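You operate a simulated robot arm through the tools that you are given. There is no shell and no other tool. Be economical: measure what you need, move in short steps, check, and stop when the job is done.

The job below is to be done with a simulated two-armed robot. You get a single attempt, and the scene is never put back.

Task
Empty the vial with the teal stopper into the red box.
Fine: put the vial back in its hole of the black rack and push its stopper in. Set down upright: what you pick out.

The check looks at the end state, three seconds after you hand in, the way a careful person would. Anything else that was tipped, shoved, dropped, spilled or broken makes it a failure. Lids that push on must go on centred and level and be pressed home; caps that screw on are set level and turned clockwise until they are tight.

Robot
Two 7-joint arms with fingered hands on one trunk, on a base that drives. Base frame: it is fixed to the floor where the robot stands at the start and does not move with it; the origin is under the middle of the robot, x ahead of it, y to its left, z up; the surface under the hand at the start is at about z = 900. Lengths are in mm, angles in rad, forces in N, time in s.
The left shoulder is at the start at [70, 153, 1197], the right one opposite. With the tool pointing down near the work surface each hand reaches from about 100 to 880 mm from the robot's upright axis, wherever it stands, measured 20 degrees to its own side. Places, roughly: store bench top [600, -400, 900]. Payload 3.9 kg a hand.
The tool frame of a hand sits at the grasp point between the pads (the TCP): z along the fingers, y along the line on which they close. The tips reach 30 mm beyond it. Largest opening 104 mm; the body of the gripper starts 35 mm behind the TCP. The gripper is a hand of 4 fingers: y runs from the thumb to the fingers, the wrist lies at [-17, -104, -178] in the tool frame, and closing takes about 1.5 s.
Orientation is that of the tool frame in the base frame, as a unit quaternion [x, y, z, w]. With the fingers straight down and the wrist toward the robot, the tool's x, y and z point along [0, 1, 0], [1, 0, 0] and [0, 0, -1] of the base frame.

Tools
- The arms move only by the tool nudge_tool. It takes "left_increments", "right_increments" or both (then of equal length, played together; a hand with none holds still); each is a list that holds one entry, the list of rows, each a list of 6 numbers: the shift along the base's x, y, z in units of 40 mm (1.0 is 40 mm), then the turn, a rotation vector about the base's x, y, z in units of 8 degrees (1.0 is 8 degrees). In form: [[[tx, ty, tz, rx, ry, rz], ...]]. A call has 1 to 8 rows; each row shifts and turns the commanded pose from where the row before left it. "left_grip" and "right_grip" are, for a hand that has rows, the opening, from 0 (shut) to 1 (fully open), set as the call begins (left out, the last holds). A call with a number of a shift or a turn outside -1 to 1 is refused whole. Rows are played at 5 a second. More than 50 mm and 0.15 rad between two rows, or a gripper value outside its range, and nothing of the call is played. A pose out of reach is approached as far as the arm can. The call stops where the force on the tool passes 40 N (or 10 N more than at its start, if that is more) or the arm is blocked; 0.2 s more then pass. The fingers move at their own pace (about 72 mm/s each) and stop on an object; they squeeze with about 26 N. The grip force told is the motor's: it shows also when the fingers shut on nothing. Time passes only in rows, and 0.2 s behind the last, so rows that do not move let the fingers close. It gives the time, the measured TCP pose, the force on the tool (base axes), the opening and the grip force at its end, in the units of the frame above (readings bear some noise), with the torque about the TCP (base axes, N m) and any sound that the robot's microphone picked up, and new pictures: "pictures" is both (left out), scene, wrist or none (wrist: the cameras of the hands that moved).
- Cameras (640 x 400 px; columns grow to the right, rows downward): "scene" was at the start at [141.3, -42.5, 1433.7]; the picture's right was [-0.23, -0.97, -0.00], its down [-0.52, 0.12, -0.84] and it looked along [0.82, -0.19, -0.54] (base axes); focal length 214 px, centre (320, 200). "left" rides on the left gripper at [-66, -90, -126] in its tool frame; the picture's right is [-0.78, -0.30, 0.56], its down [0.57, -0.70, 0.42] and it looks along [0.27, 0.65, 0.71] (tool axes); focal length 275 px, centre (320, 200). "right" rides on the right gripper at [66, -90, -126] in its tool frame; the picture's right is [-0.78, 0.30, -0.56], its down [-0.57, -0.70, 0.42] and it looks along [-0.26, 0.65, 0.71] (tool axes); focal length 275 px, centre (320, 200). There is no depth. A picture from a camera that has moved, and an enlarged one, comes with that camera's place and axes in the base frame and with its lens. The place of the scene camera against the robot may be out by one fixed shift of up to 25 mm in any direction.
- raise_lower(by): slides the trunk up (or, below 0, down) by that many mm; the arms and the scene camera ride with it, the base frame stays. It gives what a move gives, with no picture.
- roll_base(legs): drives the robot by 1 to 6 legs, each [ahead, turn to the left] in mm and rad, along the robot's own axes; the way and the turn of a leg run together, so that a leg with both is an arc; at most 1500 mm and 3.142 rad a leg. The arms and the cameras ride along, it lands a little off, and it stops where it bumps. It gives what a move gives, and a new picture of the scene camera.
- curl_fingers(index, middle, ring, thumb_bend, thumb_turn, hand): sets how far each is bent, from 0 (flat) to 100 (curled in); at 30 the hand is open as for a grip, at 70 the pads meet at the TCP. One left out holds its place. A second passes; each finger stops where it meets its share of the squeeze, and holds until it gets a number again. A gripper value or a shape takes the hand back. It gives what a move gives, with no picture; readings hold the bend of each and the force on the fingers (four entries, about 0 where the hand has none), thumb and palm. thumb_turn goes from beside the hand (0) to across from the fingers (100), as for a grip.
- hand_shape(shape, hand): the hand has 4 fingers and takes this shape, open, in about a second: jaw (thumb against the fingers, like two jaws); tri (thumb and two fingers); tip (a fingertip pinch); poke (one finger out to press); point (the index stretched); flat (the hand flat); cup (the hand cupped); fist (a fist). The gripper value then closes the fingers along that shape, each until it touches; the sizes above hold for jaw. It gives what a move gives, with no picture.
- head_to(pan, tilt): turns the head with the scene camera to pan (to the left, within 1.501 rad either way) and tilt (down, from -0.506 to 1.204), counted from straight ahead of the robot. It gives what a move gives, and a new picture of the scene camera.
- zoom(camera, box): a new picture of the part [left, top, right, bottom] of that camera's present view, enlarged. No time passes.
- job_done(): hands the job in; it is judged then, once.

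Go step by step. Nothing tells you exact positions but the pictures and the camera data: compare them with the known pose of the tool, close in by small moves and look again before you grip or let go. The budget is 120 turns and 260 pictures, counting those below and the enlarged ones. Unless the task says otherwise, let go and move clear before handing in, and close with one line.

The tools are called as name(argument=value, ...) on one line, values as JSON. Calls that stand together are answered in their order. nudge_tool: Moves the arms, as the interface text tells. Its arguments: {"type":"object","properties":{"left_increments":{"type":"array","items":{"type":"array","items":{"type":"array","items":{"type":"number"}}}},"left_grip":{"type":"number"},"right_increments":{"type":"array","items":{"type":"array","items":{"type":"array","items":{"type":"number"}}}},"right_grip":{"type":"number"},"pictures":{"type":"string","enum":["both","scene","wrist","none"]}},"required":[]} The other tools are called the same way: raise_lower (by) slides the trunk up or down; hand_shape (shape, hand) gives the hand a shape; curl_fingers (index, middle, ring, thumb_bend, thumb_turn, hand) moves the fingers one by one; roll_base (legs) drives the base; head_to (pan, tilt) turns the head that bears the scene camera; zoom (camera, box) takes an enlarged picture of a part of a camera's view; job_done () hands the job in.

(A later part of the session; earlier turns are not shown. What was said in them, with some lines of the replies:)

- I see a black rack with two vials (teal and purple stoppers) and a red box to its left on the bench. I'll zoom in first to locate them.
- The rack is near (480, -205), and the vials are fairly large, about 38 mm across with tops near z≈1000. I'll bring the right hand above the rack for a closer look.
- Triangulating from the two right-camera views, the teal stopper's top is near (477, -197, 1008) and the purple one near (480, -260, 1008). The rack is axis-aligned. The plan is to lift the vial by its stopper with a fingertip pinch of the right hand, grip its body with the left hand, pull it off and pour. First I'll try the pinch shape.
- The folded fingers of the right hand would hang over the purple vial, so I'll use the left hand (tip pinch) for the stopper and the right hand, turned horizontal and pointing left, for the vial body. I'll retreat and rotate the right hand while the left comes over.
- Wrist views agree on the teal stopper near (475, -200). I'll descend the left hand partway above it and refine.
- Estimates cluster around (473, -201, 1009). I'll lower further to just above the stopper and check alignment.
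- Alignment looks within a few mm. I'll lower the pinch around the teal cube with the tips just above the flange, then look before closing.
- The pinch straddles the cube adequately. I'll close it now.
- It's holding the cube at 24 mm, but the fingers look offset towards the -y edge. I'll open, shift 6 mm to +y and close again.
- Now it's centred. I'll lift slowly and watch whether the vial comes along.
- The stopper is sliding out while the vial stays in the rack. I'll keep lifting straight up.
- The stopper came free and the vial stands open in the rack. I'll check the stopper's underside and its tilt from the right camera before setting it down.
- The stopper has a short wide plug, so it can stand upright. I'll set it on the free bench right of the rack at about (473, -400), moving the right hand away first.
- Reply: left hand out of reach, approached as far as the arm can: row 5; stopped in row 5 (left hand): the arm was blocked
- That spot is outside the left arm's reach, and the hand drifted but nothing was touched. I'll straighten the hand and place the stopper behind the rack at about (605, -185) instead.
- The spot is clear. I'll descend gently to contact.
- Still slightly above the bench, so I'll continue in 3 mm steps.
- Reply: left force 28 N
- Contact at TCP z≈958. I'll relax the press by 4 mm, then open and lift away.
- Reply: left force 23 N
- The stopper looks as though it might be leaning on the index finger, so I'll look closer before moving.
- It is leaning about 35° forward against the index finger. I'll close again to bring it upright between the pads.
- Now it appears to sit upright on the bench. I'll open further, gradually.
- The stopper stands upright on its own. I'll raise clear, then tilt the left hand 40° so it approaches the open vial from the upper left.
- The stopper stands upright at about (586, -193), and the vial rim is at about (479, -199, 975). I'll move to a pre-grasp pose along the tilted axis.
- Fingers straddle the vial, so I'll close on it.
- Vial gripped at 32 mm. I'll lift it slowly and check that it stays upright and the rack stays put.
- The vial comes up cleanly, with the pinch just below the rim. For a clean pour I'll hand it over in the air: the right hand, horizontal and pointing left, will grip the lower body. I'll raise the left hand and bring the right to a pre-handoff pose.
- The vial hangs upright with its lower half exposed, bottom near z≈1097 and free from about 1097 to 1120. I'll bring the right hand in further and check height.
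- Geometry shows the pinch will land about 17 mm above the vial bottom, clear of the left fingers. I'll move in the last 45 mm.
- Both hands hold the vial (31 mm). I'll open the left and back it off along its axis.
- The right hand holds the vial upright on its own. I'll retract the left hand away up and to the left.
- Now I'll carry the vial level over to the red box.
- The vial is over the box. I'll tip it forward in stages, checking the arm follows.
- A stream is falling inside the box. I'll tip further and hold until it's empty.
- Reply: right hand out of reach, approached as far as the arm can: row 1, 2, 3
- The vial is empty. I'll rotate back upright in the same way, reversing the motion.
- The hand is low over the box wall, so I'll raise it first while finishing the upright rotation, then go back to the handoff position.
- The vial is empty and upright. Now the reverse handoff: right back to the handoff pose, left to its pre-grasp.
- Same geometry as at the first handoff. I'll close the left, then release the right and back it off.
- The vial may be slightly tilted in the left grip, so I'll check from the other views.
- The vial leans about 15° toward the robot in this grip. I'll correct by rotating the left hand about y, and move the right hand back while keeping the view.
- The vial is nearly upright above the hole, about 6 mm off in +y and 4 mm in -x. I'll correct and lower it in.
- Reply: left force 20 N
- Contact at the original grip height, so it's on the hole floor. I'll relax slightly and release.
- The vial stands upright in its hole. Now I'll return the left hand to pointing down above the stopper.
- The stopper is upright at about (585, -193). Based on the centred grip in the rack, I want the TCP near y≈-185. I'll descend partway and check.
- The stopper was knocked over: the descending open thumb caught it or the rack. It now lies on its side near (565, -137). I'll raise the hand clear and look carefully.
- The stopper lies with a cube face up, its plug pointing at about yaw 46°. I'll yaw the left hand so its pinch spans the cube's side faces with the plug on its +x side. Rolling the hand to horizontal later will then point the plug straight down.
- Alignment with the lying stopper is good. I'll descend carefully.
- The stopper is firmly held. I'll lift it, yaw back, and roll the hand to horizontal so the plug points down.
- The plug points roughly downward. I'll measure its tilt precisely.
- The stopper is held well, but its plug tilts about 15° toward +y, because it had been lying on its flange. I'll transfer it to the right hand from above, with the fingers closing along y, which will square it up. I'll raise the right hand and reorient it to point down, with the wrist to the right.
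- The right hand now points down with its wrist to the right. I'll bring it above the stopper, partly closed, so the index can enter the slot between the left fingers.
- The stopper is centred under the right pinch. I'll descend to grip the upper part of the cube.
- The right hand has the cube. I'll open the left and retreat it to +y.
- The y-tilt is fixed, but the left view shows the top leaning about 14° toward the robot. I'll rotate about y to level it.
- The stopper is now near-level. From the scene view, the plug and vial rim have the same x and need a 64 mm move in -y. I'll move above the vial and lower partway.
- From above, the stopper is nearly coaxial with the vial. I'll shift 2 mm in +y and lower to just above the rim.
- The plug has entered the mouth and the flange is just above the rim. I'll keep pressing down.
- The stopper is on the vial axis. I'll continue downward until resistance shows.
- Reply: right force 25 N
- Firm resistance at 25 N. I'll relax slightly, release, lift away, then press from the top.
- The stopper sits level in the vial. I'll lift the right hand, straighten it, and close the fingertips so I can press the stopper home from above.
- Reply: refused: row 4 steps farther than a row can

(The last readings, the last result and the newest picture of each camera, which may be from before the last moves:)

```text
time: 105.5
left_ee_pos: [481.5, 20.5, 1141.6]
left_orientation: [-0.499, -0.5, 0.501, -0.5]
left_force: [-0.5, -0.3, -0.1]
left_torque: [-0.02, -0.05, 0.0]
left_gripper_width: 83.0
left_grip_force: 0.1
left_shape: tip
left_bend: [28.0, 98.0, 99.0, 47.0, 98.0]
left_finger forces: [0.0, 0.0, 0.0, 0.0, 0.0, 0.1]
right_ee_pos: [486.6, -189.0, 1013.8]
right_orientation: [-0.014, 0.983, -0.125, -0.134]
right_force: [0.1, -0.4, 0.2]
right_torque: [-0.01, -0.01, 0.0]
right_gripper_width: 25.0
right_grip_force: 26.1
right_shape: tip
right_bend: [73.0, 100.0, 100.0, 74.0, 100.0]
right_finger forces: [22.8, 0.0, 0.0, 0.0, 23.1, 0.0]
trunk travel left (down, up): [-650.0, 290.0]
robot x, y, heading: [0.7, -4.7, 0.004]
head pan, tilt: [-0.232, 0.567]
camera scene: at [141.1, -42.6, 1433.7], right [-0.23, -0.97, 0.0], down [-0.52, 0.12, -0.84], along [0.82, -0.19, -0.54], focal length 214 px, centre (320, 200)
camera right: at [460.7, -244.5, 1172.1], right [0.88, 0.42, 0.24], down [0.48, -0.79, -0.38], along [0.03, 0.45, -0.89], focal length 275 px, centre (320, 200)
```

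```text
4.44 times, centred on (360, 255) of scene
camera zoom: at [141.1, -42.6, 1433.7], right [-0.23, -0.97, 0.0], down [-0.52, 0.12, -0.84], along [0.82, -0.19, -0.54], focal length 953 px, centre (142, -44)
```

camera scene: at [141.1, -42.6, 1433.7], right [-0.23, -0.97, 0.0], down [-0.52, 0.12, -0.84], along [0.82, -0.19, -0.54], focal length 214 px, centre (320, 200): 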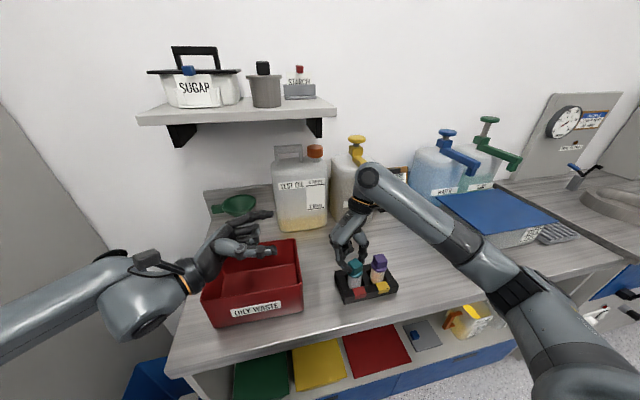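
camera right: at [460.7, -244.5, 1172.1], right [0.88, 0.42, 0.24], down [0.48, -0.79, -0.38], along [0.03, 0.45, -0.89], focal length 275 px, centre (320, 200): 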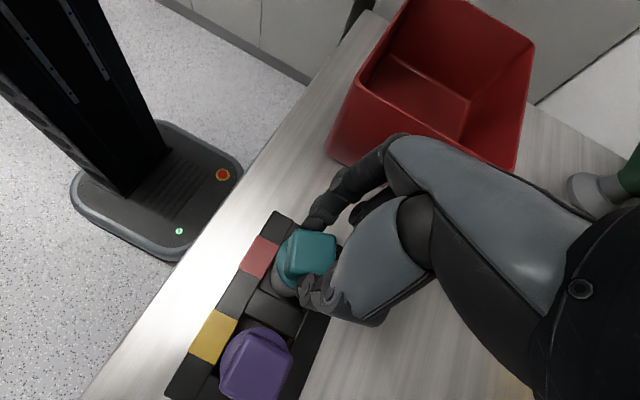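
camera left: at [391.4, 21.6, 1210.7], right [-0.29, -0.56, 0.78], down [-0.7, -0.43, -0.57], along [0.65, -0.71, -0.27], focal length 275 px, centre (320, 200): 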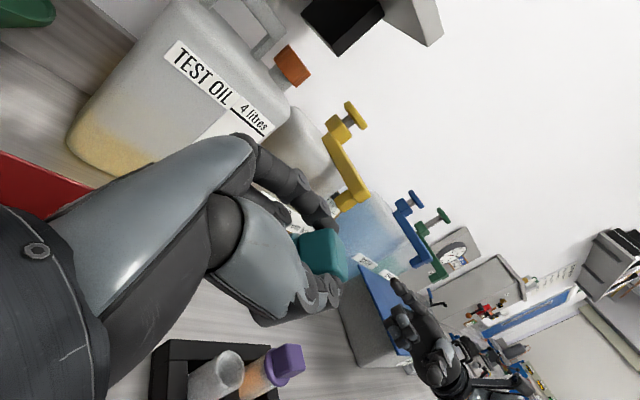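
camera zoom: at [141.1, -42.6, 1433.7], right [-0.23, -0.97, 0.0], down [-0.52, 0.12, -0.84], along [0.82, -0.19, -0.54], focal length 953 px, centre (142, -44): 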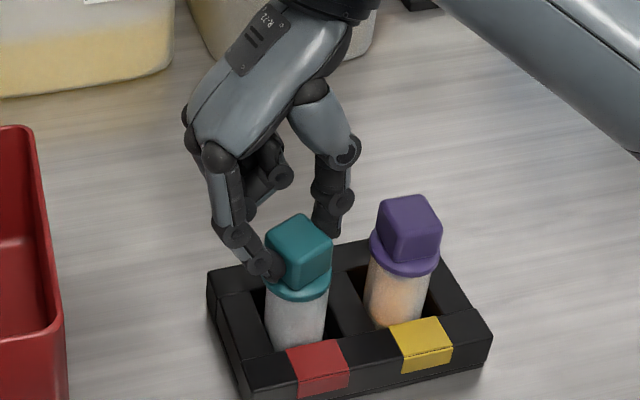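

The first call was refused for too large a turn, and the second just re-gripped the cube harmlessly. I'll open again, lift straight up, then rotate in smaller steps.

nudge_tool(right_increments=[[[0, 0, 0, 0, 0, 0], [0, 0, 0, 0, 0, 0], [0, 0, 0, 0, 0, 0], [0, 0, 0.3, 0, 0, 0], [0, 0, 0.6, 0, 0, 0], [0, 0, 0.7, 0, 0, 0], [0, 0, 0.4, 0, 0, 0]]], right_grip=0.55, pictures="none")

nudge_tool(right_increments=[[[-0.01, -0.04, 0, 0.45, -0.48, -0.05], [-0.01, -0.04, 0, 0.45, -0.48, -0.05], [-0.01, -0.04, 0, 0.45, -0.48, -0.05], [-0.01, -0.03, 0, 0.45, -0.49, -0.05], [0, 0, 0, 0, 0, 0], [0, 0, 0, 0, 0, 0], [0, 0, 0, 0, 0, 0]]], right_grip=0, pictures="wrist")

zoom(camera="scene", box=[320, 210, 400, 300])

```text
time: 107.1
left_ee_pos: [480.6, 21.1, 1141.1]
left_orientation: [0.5, 0.5, -0.5, 0.5]
left_force: [0.1, 0.2, -0.5]
left_torque: [0.04, 0.0, 0.02]
left_gripper_width: 83.1
left_grip_force: 0.0
left_shape: tip
left_bend: [28.0, 98.0, 99.0, 47.0, 98.0]
left_finger forces: [0.0, 0.1, 0.0, 0.0, 0.0, 0.1]
right_ee_pos: [487.6, -189.7, 1094.2]
right_orientation: [-0.014, 0.983, -0.125, -0.136]
right_force: [-0.2, 0.8, 1.0]
right_torque: [-0.01, -0.02, 0.03]
right_gripper_width: 56.6
right_grip_force: 0.0
right_shape: tip
right_bend: [73.0, 98.0, 99.0, 66.0, 99.0]
right_finger forces: [0.0, 0.0, 0.0, 0.0, 0.1, 0.0]
trunk travel left (down, up): [-650.0, 290.0]
robot x, y, heading: [-0.4, -3.8, 0.004]
head pan, tilt: [-0.232, 0.567]
```

```text
time: 108.7
left_ee_pos: [480.7, 20.0, 1140.8]
left_orientation: [0.5, 0.501, -0.499, 0.5]
left_force: [-0.3, -0.2, 0.0]
left_torque: [0.0, 0.01, -0.03]
left_gripper_width: 83.1
left_grip_force: 0.0
left_shape: tip
left_bend: [28.0, 98.0, 99.0, 47.0, 98.0]
left_finger forces: [0.0, 0.1, 0.1, 0.1, 0.1, 0.0]
right_ee_pos: [484.9, -195.2, 1094.3]
right_orientation: [0.0, 1.0, 0.0, -0.002]
right_force: [0.2, 0.6, -0.6]
right_torque: [0.0, -0.02, -0.02]
right_gripper_width: 0.0
right_grip_force: 25.9
right_shape: tip
right_bend: [70.0, 100.0, 100.0, 70.0, 100.0]
right_finger forces: [0.1, 0.0, 0.0, 0.1, 0.1, 0.1]
trunk travel left (down, up): [-650.0, 290.0]
robot x, y, heading: [-1.2, -1.4, -0.002]
head pan, tilt: [-0.232, 0.567]
camera right: at [418.1, -285.5, 1221.3], right [0.78, 0.3, 0.56], down [0.57, -0.7, -0.43], along [0.26, 0.65, -0.71], focal length 275 px, centre (320, 200)
```

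right: 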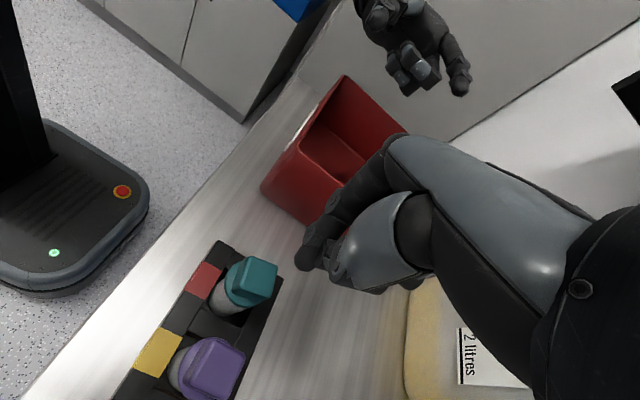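

```text
4.44 times, centred on (360, 255) of scene
camera zoom: at [141.0, -42.7, 1433.7], right [-0.23, -0.97, 0.0], down [-0.52, 0.12, -0.84], along [0.82, -0.19, -0.54], focal length 953 px, centre (142, -44)
```

zoom: 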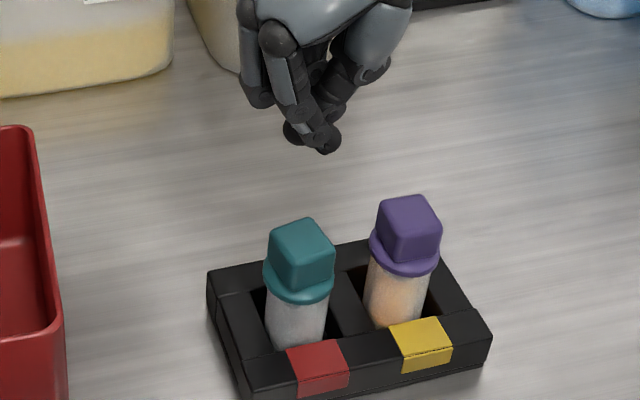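

The stopper is in and looks level. I'll press it home with the closed fingertips, shifting 8 mm in -x and descending gently.

nudge_tool(right_increments=[[[-0.2, 0.02, -0.5, 0, 0, 0], [0, 0, -0.5, 0, 0, 0]]], pictures="none")

zoom(camera="scene", box=[330, 220, 390, 290])

zoom(camera="right", box=[210, 200, 350, 330])

```text
time: 109.3
left_ee_pos: [482.1, 20.8, 1142.0]
left_orientation: [0.501, 0.501, -0.499, 0.499]
left_force: [0.6, -0.4, 0.3]
left_torque: [0.02, 0.02, -0.03]
left_gripper_width: 83.0
left_grip_force: 0.1
left_shape: tip
left_bend: [28.0, 98.0, 99.0, 47.0, 98.0]
left_finger forces: [0.0, 0.0, 0.1, 0.1, 0.0, 0.1]
right_ee_pos: [475.9, -193.4, 1053.1]
right_orientation: [0.0, 1.0, 0.0, -0.001]
right_force: [-0.2, 0.0, -0.1]
right_torque: [-0.01, 0.01, 0.01]
right_gripper_width: 0.1
right_grip_force: 26.1
right_shape: tip
right_bend: [70.0, 100.0, 100.0, 70.0, 100.0]
right_finger forces: [0.1, 0.0, 0.1, 0.1, 0.1, 0.1]
trunk travel left (down, up): [-650.0, 290.0]
robot x, y, heading: [0.8, 2.2, 0.001]
head pan, tilt: [-0.232, 0.567]
```

```text
5.71 times, centred on (360, 255) of scene
camera zoom: at [141.3, -42.8, 1433.7], right [-0.23, -0.97, 0.0], down [-0.52, 0.12, -0.84], along [0.82, -0.19, -0.54], focal length 1226 px, centre (91, -114)
```

zoom: 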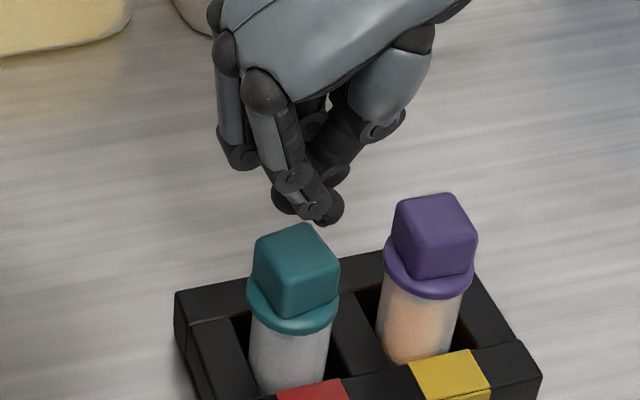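

```text
3.08 times, centred on (280, 265) of right
camera zoom: at [408.9, -284.7, 1181.3], right [0.78, 0.3, 0.56], down [0.57, -0.7, -0.43], along [0.26, 0.65, -0.71], focal length 847 px, centre (443, 0)
```

zoom: 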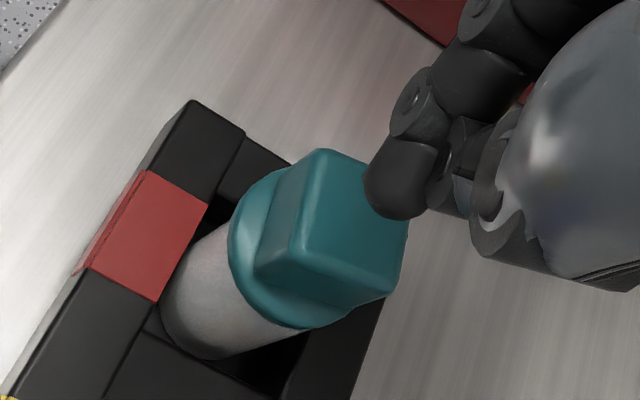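

nudge_tool(right_increments=[[[0.03, 0.09, -0.3, 0, 0, 0], [0, 0, -0.15, 0, 0, 0], [0, 0, -0.1, 0, 0, 0], [0, 0, -0.1, 0, 0, 0], [0, 0, -0.1, 0, 0, 0]]], pictures="none")

zoom(camera="scene", box=[330, 220, 390, 290])

```text
time: 110.5
left_ee_pos: [478.4, 19.7, 1142.8]
left_orientation: [0.5, 0.501, -0.498, 0.5]
left_force: [-0.3, -1.4, -0.6]
left_torque: [0.01, 0.01, 0.0]
left_gripper_width: 83.1
left_grip_force: 0.0
left_shape: tip
left_bend: [28.0, 98.0, 99.0, 47.0, 98.0]
left_finger forces: [0.0, 0.0, 0.0, 0.0, 0.0, 0.0]
right_ee_pos: [475.9, -191.4, 1029.1]
right_orientation: [0.001, 1.0, 0.002, 0.005]
right_force: [3.0, -5.4, 35.2]
right_torque: [0.02, -0.12, -0.05]
right_gripper_width: 0.1
right_grip_force: 26.6
right_shape: tip
right_bend: [70.0, 100.0, 100.0, 73.0, 100.0]
right_finger forces: [0.1, 0.0, 0.0, 0.0, 51.7, 0.1]
trunk travel left (down, up): [-650.0, 290.0]
robot x, y, heading: [0.3, 0.7, -0.003]
head pan, tilt: [-0.232, 0.567]
```

```text
5.71 times, centred on (360, 255) of scene
camera zoom: at [137.1, -42.4, 1434.7], right [-0.23, -0.97, 0.0], down [-0.52, 0.12, -0.84], along [0.82, -0.19, -0.54], focal length 1226 px, centre (91, -114)
```

zoom: 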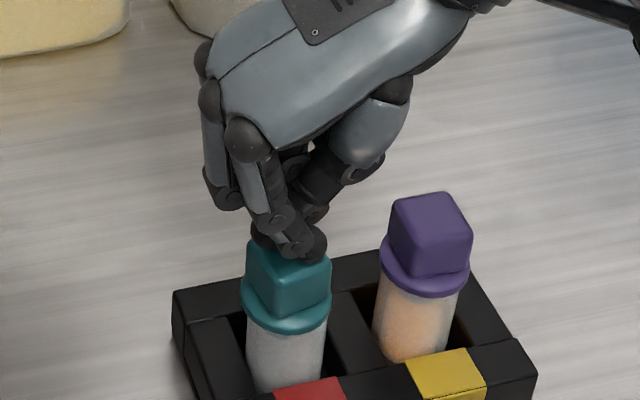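

Pressed at 35 N. I'll lift off and inspect closely.

nudge_tool(right_increments=[[[0, 0, 0.5, 0, 0, 0], [0, 0, 0.9, 0, 0, 0], [0, 0, 0.9, 0, 0, 0], [0, -0.3, 0.8, 0, 0, 0], [0, -0.9, 0.2, 0, 0, 0], [0, -0.9, 0.2, 0, 0, 0]]], pictures="none")

zoom(camera="scene", box=[330, 235, 400, 305])

zoom(camera="left", box=[260, 300, 400, 400])

zoom(camera="right", box=[200, 80, 360, 260])

```text
time: 111.9
left_ee_pos: [481.8, 19.2, 1141.7]
left_orientation: [0.5, 0.501, -0.499, 0.5]
left_force: [-0.3, -0.4, 0.2]
left_torque: [-0.03, -0.05, -0.03]
left_gripper_width: 83.0
left_grip_force: 0.0
left_shape: tip
left_bend: [28.0, 98.0, 99.0, 47.0, 98.0]
left_finger forces: [0.0, 0.0, 0.1, 0.1, 0.0, 0.1]
right_ee_pos: [476.5, -273.9, 1164.2]
right_orientation: [0.001, 1.0, 0.0, -0.001]
right_force: [0.2, -0.7, 0.1]
right_torque: [0.01, -0.01, 0.02]
right_gripper_width: 0.1
right_grip_force: 25.7
right_shape: tip
right_bend: [70.0, 100.0, 100.0, 72.0, 100.0]
right_finger forces: [0.0, 0.0, 0.0, 0.0, 0.0, 0.0]
trunk travel left (down, up): [-650.0, 290.0]
robot x, y, heading: [0.1, -1.6, -0.003]
head pan, tilt: [-0.232, 0.567]
```

```text
5.71 times, centred on (365, 270) of scene
camera zoom: at [141.1, -43.8, 1433.6], right [-0.23, -0.97, 0.0], down [-0.52, 0.12, -0.84], along [0.82, -0.19, -0.54], focal length 1226 px, centre (63, -200)
```

zoom: 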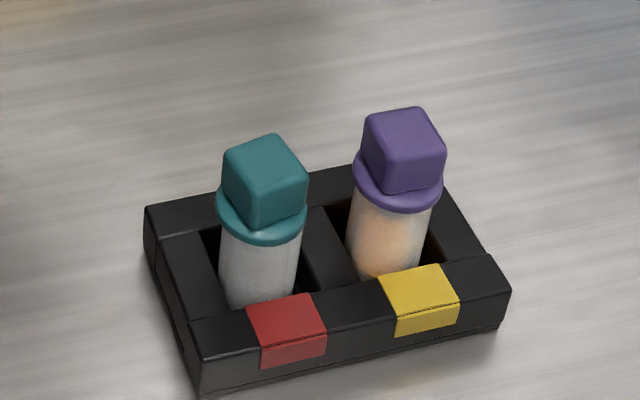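

```text
4.00 times, centred on (330, 350) of left
camera zoom: at [390.5, 144.1, 1208.8], right [-0.3, -0.56, 0.77], down [-0.7, -0.42, -0.57], along [0.65, -0.71, -0.27], focal length 1101 px, centre (280, -400)
```

zoom: 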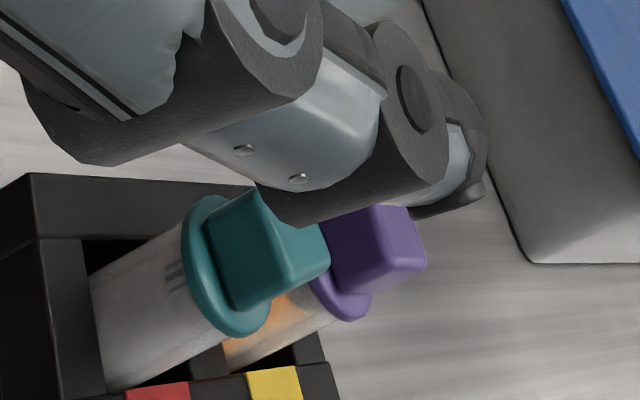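

```text
2.22 times, centred on (280, 170) of right
camera zoom: at [409.9, -364.8, 1290.6], right [0.78, 0.29, 0.56], down [0.57, -0.7, -0.43], along [0.26, 0.65, -0.71], focal length 612 px, centre (409, 267)
```

zoom: 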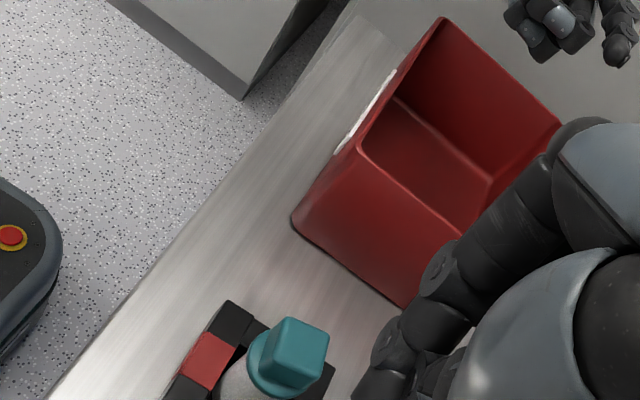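

zoom(camera="left", box=[280, 340, 345, 395])

zoom(camera="scene", box=[345, 250, 385, 290])

```text
7.27 times, centred on (312, 368) of left
camera zoom: at [390.5, 144.1, 1208.8], right [-0.3, -0.56, 0.77], down [-0.7, -0.42, -0.57], along [0.65, -0.71, -0.27], focal length 2002 px, centre (374, -1018)
```

zoom: 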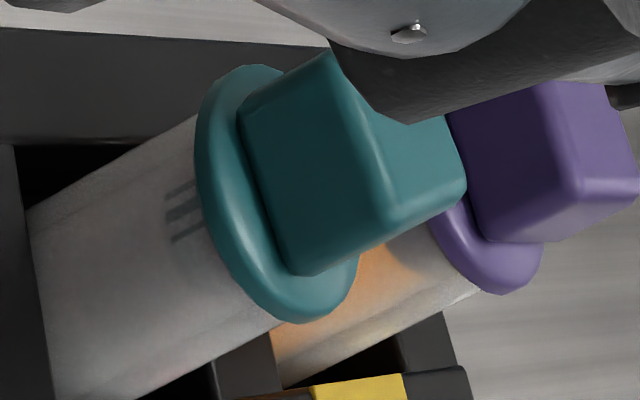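

```text
10.00 times, centred on (365, 270) of scene
camera zoom: at [141.1, -43.8, 1433.6], right [-0.23, -0.97, 0.0], down [-0.52, 0.12, -0.84], along [0.82, -0.19, -0.54], focal length 2145 px, centre (-130, -500)
```

zoom: 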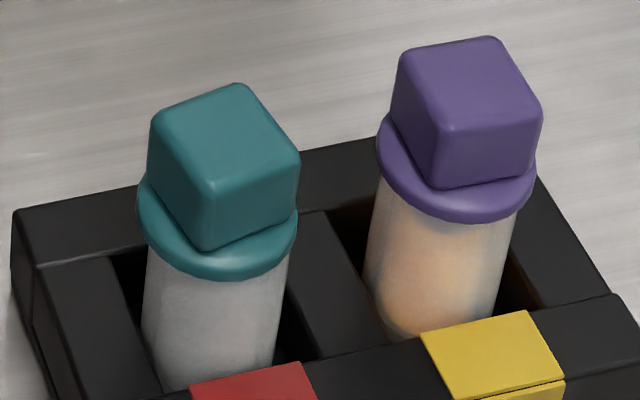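

The stopper is flush, level and centred, like the purple one. I'll move both hands clear and take a last look.

nudge_tool(left_increments=[[[-0.2, 0.3, 0.8, 0, 0, 0], [-0.2, 0.5, 0.8, 0, 0, 0], [-0.2, 0.6, 0.7, 0, 0, 0], [-0.2, 0.7, 0, 0, 0, 0], [-0.2, 0.7, 0, 0, 0, 0]]], right_increments=[[[0, -0.6, 0.7, 0, 0, 0], [0, -0.6, 0.7, 0, 0, 0], [-0.2, -0.7, 0.5, 0, 0, 0], [-0.2, -0.7, 0, 0, 0, 0], [-0.2, -0.7, 0, 0, 0, 0]]], pictures="scene")

zoom(camera="scene", box=[190, 210, 410, 340])

```text
time: 113.1
left_ee_pos: [441.9, 129.7, 1237.1]
left_orientation: [0.501, 0.501, -0.499, 0.499]
left_force: [-0.6, 0.2, -0.5]
left_torque: [0.0, 0.01, 0.0]
left_gripper_width: 82.9
left_grip_force: 0.0
left_shape: tip
left_bend: [28.0, 98.0, 99.0, 47.0, 98.0]
left_finger forces: [0.0, 0.1, 0.0, 0.0, 0.0, 0.0]
right_ee_pos: [451.8, -406.7, 1240.2]
right_orientation: [0.0, 1.0, 0.001, -0.001]
right_force: [-0.5, 0.1, 0.6]
right_torque: [0.02, 0.0, 0.0]
right_gripper_width: 0.0
right_grip_force: 26.0
right_shape: tip
right_bend: [70.0, 100.0, 100.0, 72.0, 100.0]
right_finger forces: [0.0, 0.0, 0.0, 0.0, 0.1, 0.0]
trunk travel left (down, up): [-650.0, 290.0]
robot x, y, heading: [0.9, 1.5, 0.002]
head pan, tilt: [-0.232, 0.567]
camera scene: at [139.5, -43.5, 1433.8], right [-0.23, -0.97, 0.0], down [-0.52, 0.12, -0.84], along [0.82, -0.19, -0.54], focal length 214 px, centre (320, 200)
```

scene: 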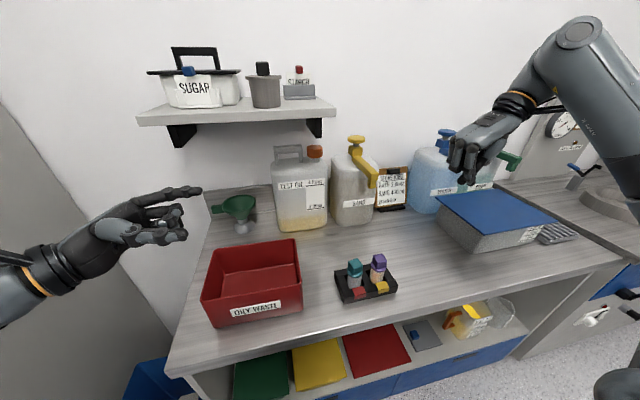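

```text
2.91 times, centred on (300, 275) of scene
camera zoom: at [139.5, -43.5, 1433.8], right [-0.23, -0.97, 0.0], down [-0.52, 0.12, -0.84], along [0.82, -0.19, -0.54], focal length 624 px, centre (378, -18)
```

zoom: 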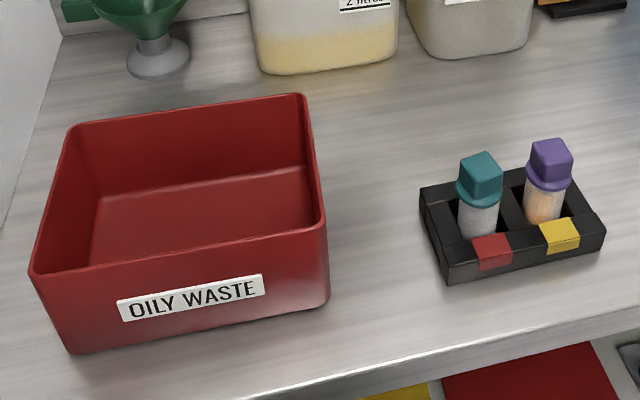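

The vial with the teal stopper was emptied into the red box and is back upright in its hole with the stopper pressed in level. In the last pictures the rest looks in place, with no spill on the bench and both hands clear.

job_done()

```text
The job is handed in.
```

The vial with the teal stopper is emptied into the red box and back upright in its hole, with the stopper pressed in level at about 35 N; the stopper did get knocked over once on the bench along the way, before I picked it up and refitted it.
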